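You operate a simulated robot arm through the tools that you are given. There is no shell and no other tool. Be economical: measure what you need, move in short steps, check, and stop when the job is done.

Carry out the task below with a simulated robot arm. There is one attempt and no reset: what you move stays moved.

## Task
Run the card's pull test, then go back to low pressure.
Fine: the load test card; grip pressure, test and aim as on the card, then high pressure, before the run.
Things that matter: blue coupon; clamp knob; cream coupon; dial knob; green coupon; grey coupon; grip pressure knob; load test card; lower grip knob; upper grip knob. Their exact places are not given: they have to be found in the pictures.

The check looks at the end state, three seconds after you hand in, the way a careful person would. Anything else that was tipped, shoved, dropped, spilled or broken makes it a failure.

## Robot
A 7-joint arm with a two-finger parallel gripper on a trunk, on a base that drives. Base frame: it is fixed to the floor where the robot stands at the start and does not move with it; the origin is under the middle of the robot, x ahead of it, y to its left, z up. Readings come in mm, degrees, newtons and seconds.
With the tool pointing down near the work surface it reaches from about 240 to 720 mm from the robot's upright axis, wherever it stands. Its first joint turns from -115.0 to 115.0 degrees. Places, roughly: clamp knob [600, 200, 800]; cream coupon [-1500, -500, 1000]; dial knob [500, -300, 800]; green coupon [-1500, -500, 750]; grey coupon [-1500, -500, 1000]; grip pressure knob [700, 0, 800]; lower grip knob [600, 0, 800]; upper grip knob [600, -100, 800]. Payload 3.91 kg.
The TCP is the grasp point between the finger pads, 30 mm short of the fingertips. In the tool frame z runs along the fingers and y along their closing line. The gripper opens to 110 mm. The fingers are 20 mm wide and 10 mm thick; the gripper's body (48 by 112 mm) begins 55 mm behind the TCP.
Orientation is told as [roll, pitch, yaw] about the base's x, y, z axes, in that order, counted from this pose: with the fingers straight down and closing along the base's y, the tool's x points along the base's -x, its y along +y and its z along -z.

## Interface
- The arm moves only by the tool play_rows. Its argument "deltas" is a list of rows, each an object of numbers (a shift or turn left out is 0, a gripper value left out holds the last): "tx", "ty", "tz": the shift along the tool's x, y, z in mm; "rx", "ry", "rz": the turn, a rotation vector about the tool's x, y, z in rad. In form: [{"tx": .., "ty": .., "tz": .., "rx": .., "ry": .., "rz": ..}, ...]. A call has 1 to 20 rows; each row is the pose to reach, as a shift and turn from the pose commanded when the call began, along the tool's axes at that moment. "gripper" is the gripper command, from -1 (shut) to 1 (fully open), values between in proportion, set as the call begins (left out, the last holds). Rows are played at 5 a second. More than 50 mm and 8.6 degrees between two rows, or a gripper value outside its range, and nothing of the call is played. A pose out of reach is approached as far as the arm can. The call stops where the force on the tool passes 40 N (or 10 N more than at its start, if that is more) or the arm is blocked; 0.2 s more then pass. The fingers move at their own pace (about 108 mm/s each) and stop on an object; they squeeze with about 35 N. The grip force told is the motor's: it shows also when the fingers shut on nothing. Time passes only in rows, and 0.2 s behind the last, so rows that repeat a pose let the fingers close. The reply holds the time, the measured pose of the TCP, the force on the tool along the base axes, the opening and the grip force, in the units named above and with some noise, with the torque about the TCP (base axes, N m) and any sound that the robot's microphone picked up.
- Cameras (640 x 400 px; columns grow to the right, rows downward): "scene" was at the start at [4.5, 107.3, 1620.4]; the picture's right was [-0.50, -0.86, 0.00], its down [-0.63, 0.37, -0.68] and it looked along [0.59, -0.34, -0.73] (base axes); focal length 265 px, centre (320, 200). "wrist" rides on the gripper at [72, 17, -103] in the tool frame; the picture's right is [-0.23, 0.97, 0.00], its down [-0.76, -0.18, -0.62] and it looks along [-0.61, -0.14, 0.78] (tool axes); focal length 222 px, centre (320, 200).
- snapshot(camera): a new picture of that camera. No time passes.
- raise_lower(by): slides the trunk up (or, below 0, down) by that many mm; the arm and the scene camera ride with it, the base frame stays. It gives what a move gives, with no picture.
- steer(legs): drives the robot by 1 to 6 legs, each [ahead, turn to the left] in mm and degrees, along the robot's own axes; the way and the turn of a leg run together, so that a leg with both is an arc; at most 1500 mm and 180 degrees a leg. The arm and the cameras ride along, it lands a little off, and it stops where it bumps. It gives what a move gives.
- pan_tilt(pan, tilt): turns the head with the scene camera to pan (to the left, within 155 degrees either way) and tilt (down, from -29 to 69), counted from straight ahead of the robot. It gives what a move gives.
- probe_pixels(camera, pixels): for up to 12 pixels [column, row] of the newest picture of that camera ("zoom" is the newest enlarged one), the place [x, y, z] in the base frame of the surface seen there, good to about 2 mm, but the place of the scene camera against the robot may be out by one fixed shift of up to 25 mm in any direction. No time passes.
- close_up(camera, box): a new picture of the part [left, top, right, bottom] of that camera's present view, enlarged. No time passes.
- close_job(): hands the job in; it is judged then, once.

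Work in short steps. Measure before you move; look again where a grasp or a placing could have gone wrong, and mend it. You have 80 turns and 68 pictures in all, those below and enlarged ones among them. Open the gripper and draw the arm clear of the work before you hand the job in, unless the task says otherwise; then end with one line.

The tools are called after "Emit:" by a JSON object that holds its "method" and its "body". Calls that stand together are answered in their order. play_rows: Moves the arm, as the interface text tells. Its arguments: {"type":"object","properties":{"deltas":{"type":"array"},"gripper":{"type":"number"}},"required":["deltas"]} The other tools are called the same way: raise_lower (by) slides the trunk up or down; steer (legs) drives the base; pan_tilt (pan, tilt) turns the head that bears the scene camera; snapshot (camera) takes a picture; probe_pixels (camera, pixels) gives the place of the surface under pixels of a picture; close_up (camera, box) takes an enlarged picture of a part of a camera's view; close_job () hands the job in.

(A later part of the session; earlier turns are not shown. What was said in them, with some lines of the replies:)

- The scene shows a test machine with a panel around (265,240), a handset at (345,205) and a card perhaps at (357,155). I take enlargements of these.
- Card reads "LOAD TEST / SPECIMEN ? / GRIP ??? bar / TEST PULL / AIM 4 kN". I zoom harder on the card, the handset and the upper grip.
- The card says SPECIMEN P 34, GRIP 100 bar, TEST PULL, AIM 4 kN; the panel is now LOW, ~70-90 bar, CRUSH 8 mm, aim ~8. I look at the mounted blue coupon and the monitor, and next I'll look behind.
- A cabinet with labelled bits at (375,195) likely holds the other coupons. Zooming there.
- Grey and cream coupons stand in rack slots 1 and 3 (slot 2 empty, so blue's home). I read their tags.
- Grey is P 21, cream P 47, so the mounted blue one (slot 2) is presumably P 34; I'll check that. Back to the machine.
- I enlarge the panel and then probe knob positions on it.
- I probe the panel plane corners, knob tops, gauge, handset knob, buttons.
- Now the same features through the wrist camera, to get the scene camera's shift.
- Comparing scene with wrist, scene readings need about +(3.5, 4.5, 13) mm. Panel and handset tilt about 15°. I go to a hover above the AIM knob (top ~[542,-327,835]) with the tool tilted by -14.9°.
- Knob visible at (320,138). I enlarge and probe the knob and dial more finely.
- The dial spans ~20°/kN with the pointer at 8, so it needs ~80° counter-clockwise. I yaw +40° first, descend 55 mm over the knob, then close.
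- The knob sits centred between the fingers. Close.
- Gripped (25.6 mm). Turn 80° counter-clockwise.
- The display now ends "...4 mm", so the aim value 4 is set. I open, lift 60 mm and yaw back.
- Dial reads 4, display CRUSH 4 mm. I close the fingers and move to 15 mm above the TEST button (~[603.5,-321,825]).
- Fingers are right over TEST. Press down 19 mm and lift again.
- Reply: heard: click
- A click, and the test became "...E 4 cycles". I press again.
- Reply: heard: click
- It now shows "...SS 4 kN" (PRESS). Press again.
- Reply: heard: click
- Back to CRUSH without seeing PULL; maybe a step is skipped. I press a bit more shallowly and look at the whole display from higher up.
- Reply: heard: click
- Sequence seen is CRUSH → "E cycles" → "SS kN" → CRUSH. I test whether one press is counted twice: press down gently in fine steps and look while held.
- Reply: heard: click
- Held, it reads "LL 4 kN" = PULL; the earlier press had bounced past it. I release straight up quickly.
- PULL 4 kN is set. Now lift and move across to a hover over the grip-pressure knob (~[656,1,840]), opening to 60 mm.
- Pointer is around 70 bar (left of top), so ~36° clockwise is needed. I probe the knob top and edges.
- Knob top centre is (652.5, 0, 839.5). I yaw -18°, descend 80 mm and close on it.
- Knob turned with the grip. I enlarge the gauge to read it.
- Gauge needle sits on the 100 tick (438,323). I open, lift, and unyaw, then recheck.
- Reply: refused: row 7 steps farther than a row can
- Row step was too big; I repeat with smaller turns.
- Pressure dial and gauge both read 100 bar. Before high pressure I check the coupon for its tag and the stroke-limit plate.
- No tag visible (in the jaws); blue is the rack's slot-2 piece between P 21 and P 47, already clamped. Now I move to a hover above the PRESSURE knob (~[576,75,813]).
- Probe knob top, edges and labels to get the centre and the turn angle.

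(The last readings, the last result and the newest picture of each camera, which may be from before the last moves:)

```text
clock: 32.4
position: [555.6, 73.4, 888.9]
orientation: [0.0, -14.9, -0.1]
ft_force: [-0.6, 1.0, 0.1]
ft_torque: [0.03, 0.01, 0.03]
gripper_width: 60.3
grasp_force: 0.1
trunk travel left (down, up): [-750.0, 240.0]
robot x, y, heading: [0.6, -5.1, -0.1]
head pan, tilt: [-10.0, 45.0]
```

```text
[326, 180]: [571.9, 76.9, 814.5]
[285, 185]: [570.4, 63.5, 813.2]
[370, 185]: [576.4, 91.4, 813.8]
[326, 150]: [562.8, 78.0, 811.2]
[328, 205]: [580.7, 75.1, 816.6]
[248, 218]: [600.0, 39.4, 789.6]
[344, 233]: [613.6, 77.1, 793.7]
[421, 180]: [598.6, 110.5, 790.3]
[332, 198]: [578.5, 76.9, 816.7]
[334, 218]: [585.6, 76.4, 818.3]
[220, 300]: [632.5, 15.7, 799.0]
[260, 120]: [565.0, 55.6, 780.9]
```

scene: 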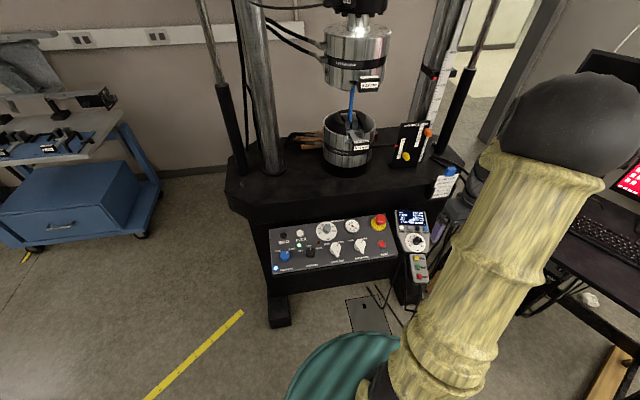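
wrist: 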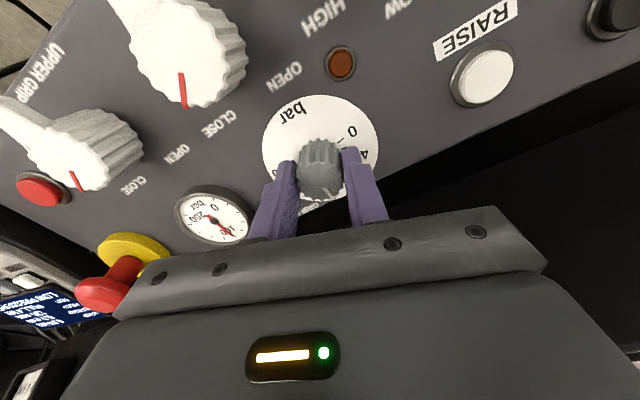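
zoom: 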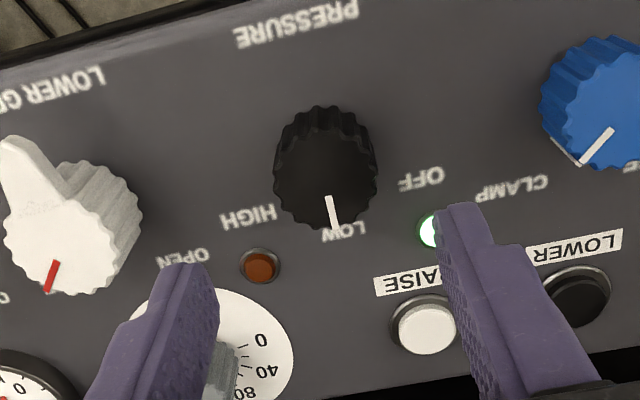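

Centre (572,77,814.5); HIGH lies 60° clockwise from LOW. I yaw -30°, descend 70 mm, close and turn +60°.

Emit:
{"method": "play_rows", "body": {"deltas": [{"tx": 3, "ty": 3, "tz": 12, "rz": -0.13}, {"tx": 3, "ty": 3, "tz": 24, "rz": -0.26}, {"tx": 3, "ty": 3, "tz": 36, "rz": -0.39}, {"tx": 3, "ty": 3, "tz": 48, "rz": -0.52}, {"tx": 3, "ty": 3, "tz": 60, "rz": -0.52}, {"tx": 3, "ty": 3, "tz": 70, "rz": -0.52}, {"tx": 3, "ty": 3, "tz": 70, "rz": -0.52}]}}

Emit:
{"method": "play_rows", "body": {"deltas": [{}, {}, {}], "gripper": -1}}

Emit:
{"method": "play_rows", "body": {"deltas": [{"rz": 0.13}, {"rz": 0.26}, {"rz": 0.39}, {"rz": 0.52}, {"rz": 0.65}, {"rz": 0.78}, {"rz": 0.91}, {"rz": 1.047}, {"rz": 1.047}]}}

Emit:
{"method": "close_up", "body": {"camera": "wrist", "box": [220, 60, 420, 220]}}

Emit:
{"method": "close_up", "body": {"camera": "scene", "box": [265, 200, 445, 312]}}

```text
clock: 34.0
position: [570.1, 77.7, 821.2]
orientation: [-7.5, -12.8, 30.6]
ft_force: [-0.1, 0.1, -0.3]
ft_torque: [-0.01, 0.0, 0.01]
gripper_width: 60.7
grasp_force: 0.1
trunk travel left (down, up): [-750.0, 240.0]
robot x, y, heading: [0.6, -1.2, 0.2]
head pan, tilt: [-10.0, 45.0]
```

```text
clock: 34.8
position: [571.6, 76.2, 821.9]
orientation: [-7.6, -12.9, 30.5]
ft_force: [5.8, -8.0, 0.3]
ft_torque: [-0.46, -0.48, -0.15]
gripper_width: 35.2
grasp_force: 45.1
trunk travel left (down, up): [-750.0, 240.0]
robot x, y, heading: [-3.3, 0.7, -0.2]
head pan, tilt: [-10.0, 45.0]
```

```text
clock: 36.8
position: [570.4, 75.6, 821.4]
orientation: [7.8, -12.9, -31.1]
ft_force: [9.3, -2.5, 15.9]
ft_torque: [-0.47, -0.44, 0.1]
gripper_width: 35.5
grasp_force: 45.5
trunk travel left (down, up): [-750.0, 240.0]
robot x, y, heading: [-2.4, 0.1, 0.3]
head pan, tilt: [-10.0, 45.0]
```

```text
2.50 times, centred on (320, 140) of wrist
```

zoom: 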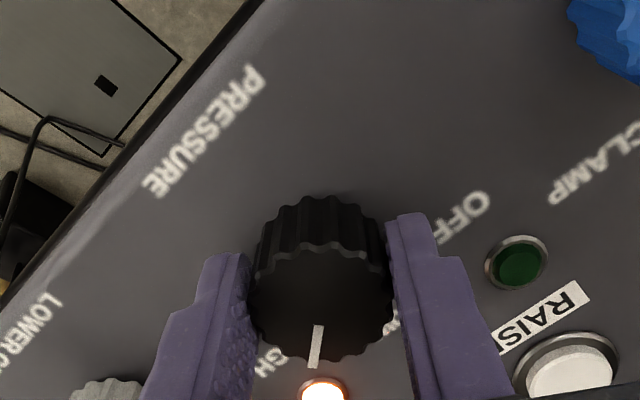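

```text
3.56 times, centred on (355, 256) of scene
```

zoom: 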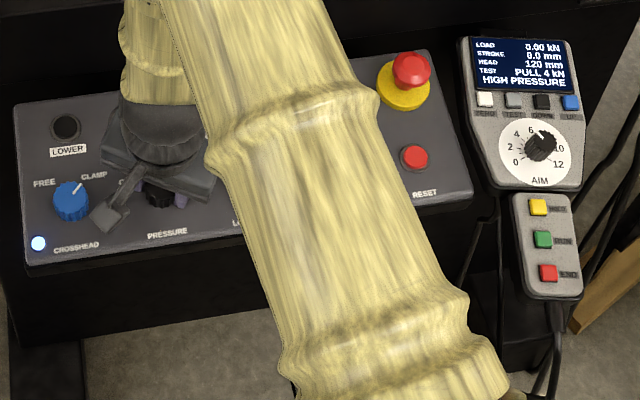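

HIGH PRESSURE and PULL 4 kN are displayed. I release, lift 90 mm and yaw back.

Emit:
{"method": "play_rows", "body": {"deltas": [{}, {}, {"tz": -20}, {"tz": -40}, {"tz": -60}, {"tz": -80}, {"tz": -90, "rz": -0.13}, {"tz": -90, "rz": -0.26}, {"tz": -90, "rz": -0.39}, {"tz": -90, "rz": -0.527}, {"tz": -90, "rz": -0.527}], "gripper": 0.1}}

Emit:
{"method": "close_up", "body": {"camera": "wrist", "box": [120, 30, 440, 230]}}

```text
clock: 39.2
position: [546.8, 75.4, 908.5]
orientation: [0.1, -14.9, 0.1]
ft_force: [-0.1, 0.0, -0.4]
ft_torque: [-0.01, -0.01, 0.0]
gripper_width: 60.4
grasp_force: 0.0
trunk travel left (down, up): [-750.0, 240.0]
robot x, y, heading: [2.7, -0.2, 0.0]
head pan, tilt: [-10.0, 45.0]
```

```text
2.00 times, centred on (280, 130) of wrist
```

zoom: 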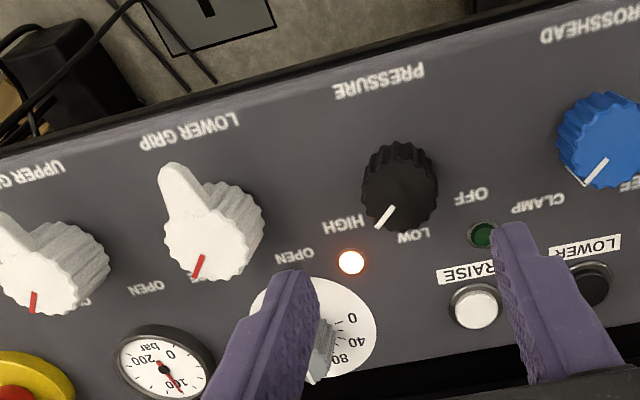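

Pressure at HIGH, lamp lit. I close the fingers and travel to 15 mm above the RUN button (~[456,-299,787]).

Emit:
{"method": "play_rows", "body": {"deltas": [{"tx": 13, "ty": -42, "tz": 0}, {"tx": 26, "ty": -84, "tz": 0}, {"tx": 40, "ty": -126, "tz": 0}, {"tx": 53, "ty": -168, "tz": 0}, {"tx": 66, "ty": -210, "tz": 0}, {"tx": 80, "ty": -252, "tz": 0}, {"tx": 94, "ty": -294, "tz": 0}, {"tx": 107, "ty": -336, "tz": 5}, {"tx": 119, "ty": -374, "tz": 25}, {"tx": 119, "ty": -374, "tz": 47}, {"tx": 119, "ty": -374, "tz": 47}], "gripper": -1}}

Emit:
{"method": "close_up", "body": {"camera": "wrist", "box": [220, 60, 420, 220]}}

```text
clock: 41.6
position: [443.5, -295.3, 830.9]
orientation: [-0.1, -14.9, 0.1]
ft_force: [-0.4, -0.2, 0.6]
ft_torque: [-0.01, -0.08, -0.03]
gripper_width: 0.2
grasp_force: 35.0
trunk travel left (down, up): [-750.0, 240.0]
robot x, y, heading: [-2.1, -0.2, 0.4]
head pan, tilt: [-10.0, 45.0]
```

```text
2.50 times, centred on (320, 140) of wrist
```

zoom: 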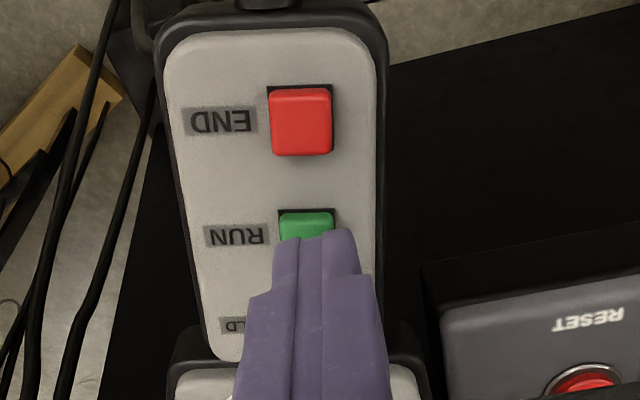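

Fingers are over RUN, about 3 mm to the left (+y). I shift and press with a gentle stroke, then pull off quickly.

Emit:
{"method": "play_rows", "body": {"deltas": [{"ty": -3, "tz": 6}, {"ty": -3, "tz": 11}, {"ty": -3, "tz": 13}, {"ty": -3, "tz": 14.5}, {"ty": -3, "tz": 15.5}, {"ty": -3, "tz": -20}, {"ty": -3, "tz": -50}]}}

Emit:
{"method": "close_up", "body": {"camera": "scene", "box": [385, 195, 445, 235]}}

```text
clock: 43.2
position: [428.9, -300.4, 879.4]
orientation: [0.0, -14.9, 0.1]
ft_force: [-0.2, 0.7, -0.1]
ft_torque: [-0.05, -0.02, -0.02]
gripper_width: 0.0
grasp_force: 35.0
trunk travel left (down, up): [-750.0, 240.0]
robot x, y, heading: [0.5, -1.1, -0.3]
head pan, tilt: [-10.0, 45.0]
```

```text
10.00 times, centred on (415, 215) of scene
```

zoom: 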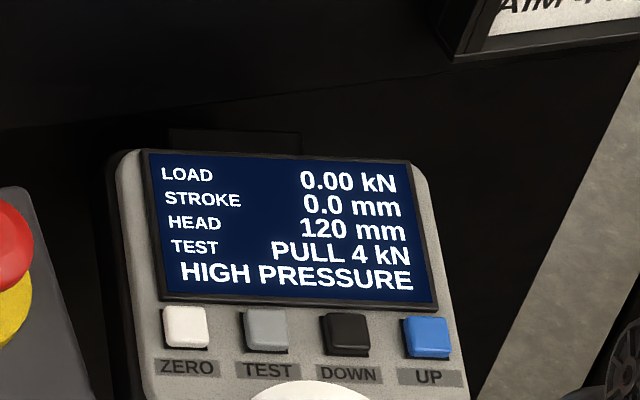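

No click, so it wasn't pressed far enough. Again, about 3 mm deeper.

Emit:
{"method": "play_rows", "body": {"deltas": [{"tz": 40}, {"tz": 60}, {"tz": 64}, {"tz": 66}, {"tz": 67.5}, {"tz": 69}, {"tz": 40}, {"tz": 0}]}}

Emit:
{"method": "close_up", "body": {"camera": "scene", "box": [385, 195, 445, 235]}}

```text
clock: 45.0
position: [429.8, -298.6, 880.0]
orientation: [0.0, -14.9, 0.1]
ft_force: [0.4, 0.9, 0.3]
ft_torque: [0.0, 0.03, 0.05]
gripper_width: 0.0
grasp_force: 34.6
trunk travel left (down, up): [-750.0, 240.0]
robot x, y, heading: [2.6, 1.0, 0.1]
head pan, tilt: [-10.0, 45.0]
heard: click
```

```text
10.00 times, centred on (415, 215) of scene
```

zoom: 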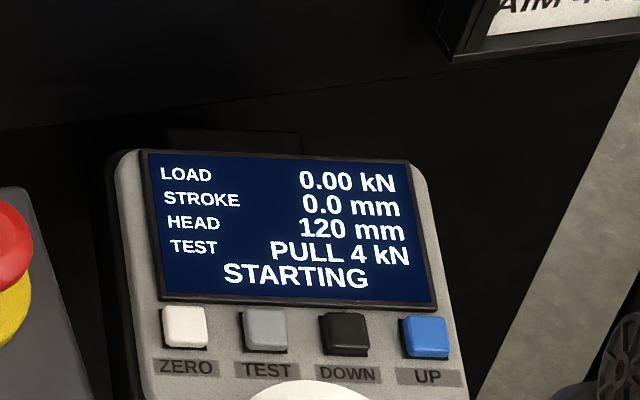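

STARTING. I wait some seconds and look again.

Emit:
{"method": "play_rows", "body": {"deltas": [{}, {}, {}, {}, {}, {}, {}, {}, {}, {}, {}, {}, {}, {}, {}, {}, {}, {}, {}, {}]}}

Emit:
{"method": "close_up", "body": {"camera": "scene", "box": [385, 195, 445, 235]}}

```text
clock: 49.2
position: [431.0, -298.1, 880.5]
orientation: [0.0, -14.9, 0.0]
ft_force: [-0.5, -0.1, 0.0]
ft_torque: [0.02, -0.01, 0.0]
gripper_width: 0.0
grasp_force: 33.9
trunk travel left (down, up): [-750.0, 240.0]
robot x, y, heading: [0.2, 1.3, -0.0]
head pan, tilt: [-10.0, 45.0]
```

```text
10.00 times, centred on (415, 215) of scene
```

zoom: 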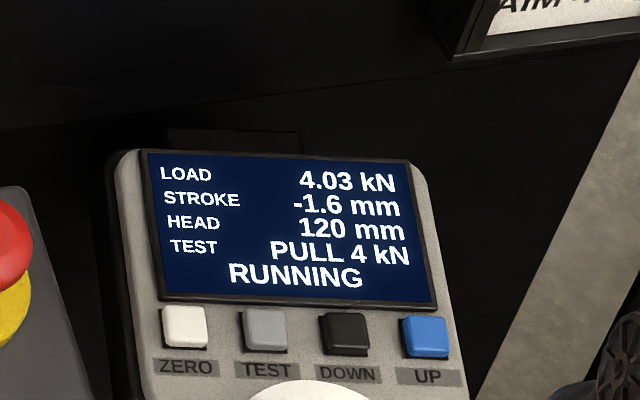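

Load 4.03 kN, still RUNNING. I wait more.

Emit:
{"method": "play_rows", "body": {"deltas": [{}, {}, {}, {}, {}, {}, {}, {}, {}, {}, {}, {}, {}, {}, {}, {}, {}, {}, {}, {}]}}

Emit:
{"method": "play_rows", "body": {"deltas": [{}, {}, {}, {}, {}, {}, {}, {}, {}, {}, {}, {}, {}, {}, {}, {}, {}, {}, {}, {}]}}

Emit:
{"method": "close_up", "body": {"camera": "scene", "box": [385, 195, 445, 235]}}

```text
clock: 53.4
position: [430.2, -298.8, 880.8]
orientation: [0.0, -14.9, -0.1]
ft_force: [0.0, -0.8, -0.1]
ft_torque: [-0.04, -0.03, -0.04]
gripper_width: 0.1
grasp_force: 35.3
trunk travel left (down, up): [-750.0, 240.0]
robot x, y, heading: [0.8, -0.3, -0.1]
head pan, tilt: [-10.0, 45.0]
```

```text
clock: 57.6
position: [430.9, -298.6, 880.1]
orientation: [0.0, -14.9, 0.0]
ft_force: [0.0, 0.3, -0.7]
ft_torque: [-0.02, 0.02, -0.02]
gripper_width: 0.0
grasp_force: 34.8
trunk travel left (down, up): [-750.0, 240.0]
robot x, y, heading: [0.0, 4.7, -0.0]
head pan, tilt: [-10.0, 45.0]
```

```text
10.00 times, centred on (415, 215) of scene
```

zoom: 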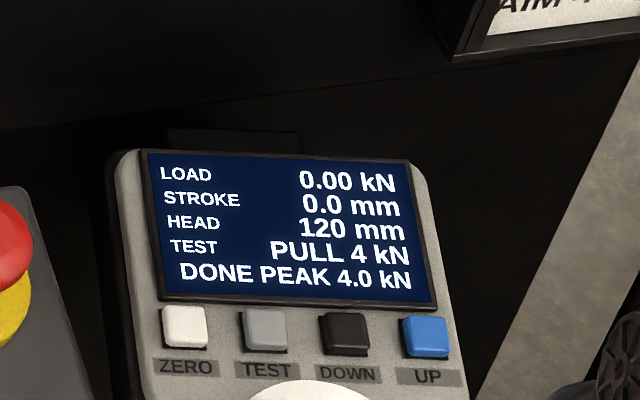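

DONE PEAK 4.0 kN. Now back to the PRESSURE knob hover, opening the fingers.

Emit:
{"method": "play_rows", "body": {"deltas": [{"tz": -20}, {"tx": -13, "ty": 42, "tz": -20}, {"tx": -27, "ty": 84, "tz": -20}, {"tx": -40, "ty": 126, "tz": -20}, {"tx": -54, "ty": 168, "tz": -20}, {"tx": -67, "ty": 210, "tz": -20}, {"tx": -81, "ty": 252, "tz": -20}, {"tx": -94, "ty": 294, "tz": -15}, {"tx": -108, "ty": 336, "tz": -5}, {"tx": -120, "ty": 375, "tz": 3}, {"tx": -120, "ty": 375, "tz": 3}], "gripper": 0.1}}

Emit:
{"method": "play_rows", "body": {"deltas": [{"tz": 5, "rz": 0.13}, {"tz": 15, "rz": 0.26}, {"tz": 25, "rz": 0.39}, {"tz": 35, "rz": 0.527}, {"tz": 45, "rz": 0.527}, {"tz": 45, "rz": 0.527}]}}

Emit:
{"method": "close_up", "body": {"camera": "wrist", "box": [220, 60, 420, 220]}}

```text
clock: 60.0
position: [547.5, 77.0, 908.9]
orientation: [0.0, -14.8, -0.3]
ft_force: [1.1, 0.3, 0.1]
ft_torque: [-0.01, 0.01, 0.01]
gripper_width: 60.1
grasp_force: 0.1
trunk travel left (down, up): [-750.0, 240.0]
robot x, y, heading: [4.2, 2.8, -0.1]
head pan, tilt: [-10.0, 45.0]
```

```text
clock: 61.4
position: [557.0, 74.9, 865.3]
orientation: [7.5, -12.7, -31.1]
ft_force: [0.1, 0.4, 0.4]
ft_torque: [-0.01, -0.01, 0.0]
gripper_width: 60.5
grasp_force: 0.1
trunk travel left (down, up): [-750.0, 240.0]
robot x, y, heading: [-1.4, -0.4, -0.3]
head pan, tilt: [-10.0, 45.0]
```

```text
2.50 times, centred on (320, 140) of wrist
```

zoom: 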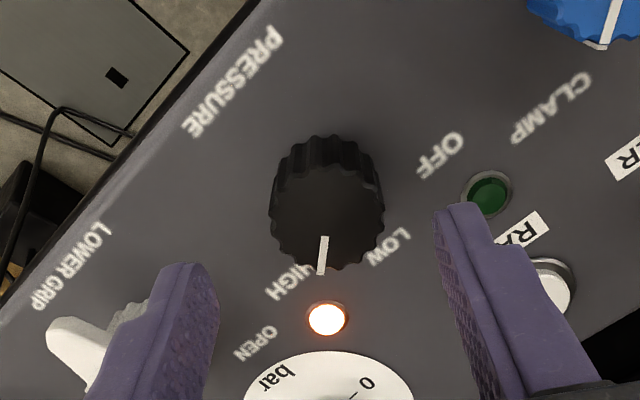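

Aligned with the knob. Descend 45 mm, close, and turn 60° counter-clockwise to LOW.

Emit:
{"method": "play_rows", "body": {"deltas": [{"tz": 15}, {"tz": 30}, {"tz": 45}, {"tz": 45}]}}

Emit:
{"method": "play_rows", "body": {"deltas": [{}, {}, {}], "gripper": -1}}

Emit:
{"method": "play_rows", "body": {"deltas": [{"rz": -0.13}, {"rz": -0.26}, {"rz": -0.39}, {"rz": -0.52}, {"rz": -0.65}, {"rz": -0.78}, {"rz": -0.91}, {"rz": -1.047}, {"rz": -1.047}]}}

Emit:
{"method": "close_up", "body": {"camera": "scene", "box": [265, 200, 445, 312]}}

```text
clock: 62.4
position: [570.6, 76.2, 822.9]
orientation: [7.6, -12.8, -31.1]
ft_force: [0.6, -0.1, 0.2]
ft_torque: [-0.01, -0.01, 0.01]
gripper_width: 60.4
grasp_force: 0.2
trunk travel left (down, up): [-750.0, 240.0]
robot x, y, heading: [4.9, 2.0, -0.1]
head pan, tilt: [-10.0, 45.0]
```

```text
clock: 63.2
position: [570.9, 77.4, 822.1]
orientation: [7.7, -12.9, -31.0]
ft_force: [4.3, 5.1, -1.5]
ft_torque: [0.68, -0.48, 0.21]
gripper_width: 35.2
grasp_force: 44.8
trunk travel left (down, up): [-750.0, 240.0]
robot x, y, heading: [0.7, 1.9, 0.1]
head pan, tilt: [-10.0, 45.0]
```

```text
clock: 65.2
position: [569.6, 75.7, 822.1]
orientation: [-7.7, -13.0, 30.9]
ft_force: [-5.1, 7.0, 18.4]
ft_torque: [0.79, -0.32, 0.22]
gripper_width: 35.6
grasp_force: 44.7
trunk travel left (down, up): [-750.0, 240.0]
robot x, y, heading: [0.5, -1.1, 0.3]
head pan, tilt: [-10.0, 45.0]
```

```text
3.56 times, centred on (355, 256) of scene
```

zoom: 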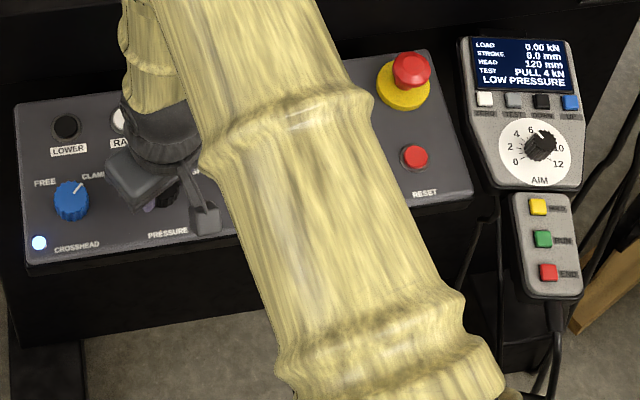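

LOW PRESSURE is displayed. I release, lift and draw the arm back.

Emit:
{"method": "play_rows", "body": {"deltas": [{}, {}, {"tz": -20}, {"tz": -40}, {"tz": -70}, {"tz": -100}, {"tz": -130, "rz": 0.1}, {"tz": -160, "rz": 0.2}, {"tz": -190, "rz": 0.3}, {"tz": -220, "rz": 0.4}, {"tz": -250, "rz": 0.52}, {"tz": -250, "rz": 0.52}], "gripper": 0.1}}

Emit:
{"method": "snapshot", "body": {"camera": "scene"}}

Emit:
{"method": "close_up", "body": {"camera": "scene", "box": [265, 200, 445, 312]}}

Emit:
{"method": "close_up", "body": {"camera": "wrist", "box": [120, 30, 520, 280]}}

```text
clock: 67.8
position: [503.6, 75.2, 1062.1]
orientation: [-0.1, -14.8, -0.2]
ft_force: [0.2, -0.3, -0.2]
ft_torque: [0.04, 0.0, -0.01]
gripper_width: 60.4
grasp_force: 0.1
trunk travel left (down, up): [-750.0, 240.0]
robot x, y, heading: [0.0, -5.0, -0.1]
head pan, tilt: [-10.0, 45.0]
```

```text
15 pictures are left
```

scene: 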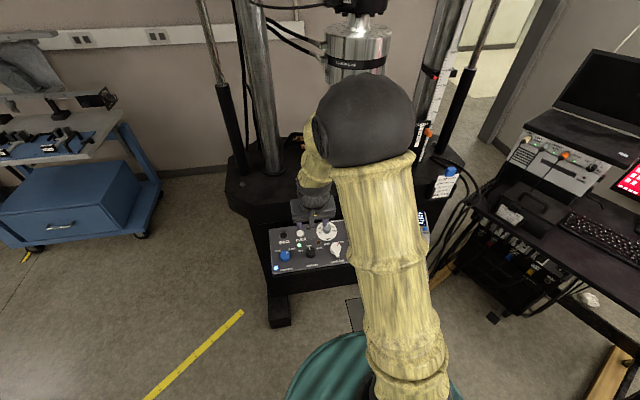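

```text
3.56 times, centred on (355, 256) of scene
```

zoom: 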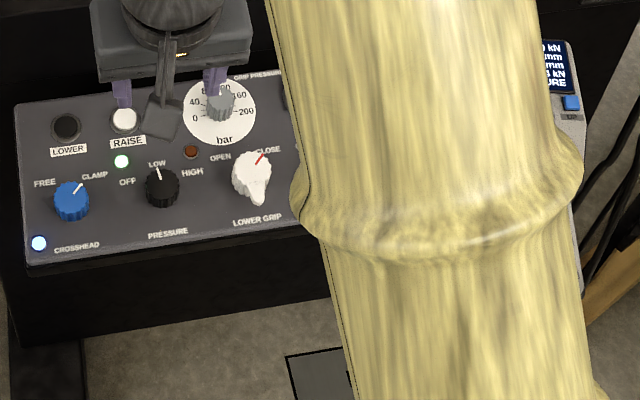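

```text
1.60 times, centred on (320, 155) of wrist
```

zoom: 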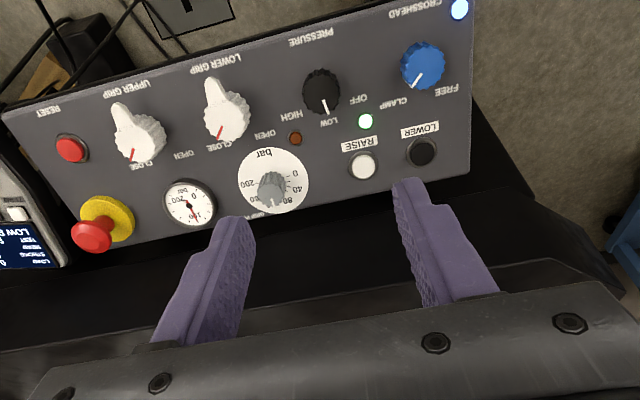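

LOW is set, the low lamp is green, and the arm is clear. I open the gripper fully, draw back a little and hand in.

Emit:
{"method": "play_rows", "body": {"deltas": [{"tx": 25}, {"tx": 50}, {"tx": 50}], "gripper": 1}}

Emit:
{"method": "close_job", "body": {}}

```text
clock: 68.6
position: [457.0, 74.7, 1049.5]
orientation: [0.0, -14.9, -0.1]
ft_force: [0.4, -0.2, 0.2]
ft_torque: [0.02, 0.0, 0.01]
gripper_width: 109.9
grasp_force: 0.1
trunk travel left (down, up): [-750.0, 240.0]
robot x, y, heading: [0.3, 1.8, -0.3]
head pan, tilt: [-10.0, 45.0]
```

```text
The job is handed in.
```

I ran the card's pull test at 100 bar grip pressure and a 4 kN aim; the display showed DONE PEAK 4.0 kN, the machine is back on low pressure, and I handed in. I took the mounted blue coupon to be the card's P 34 from its empty rack slot, because its tag was hidden in the jaws.
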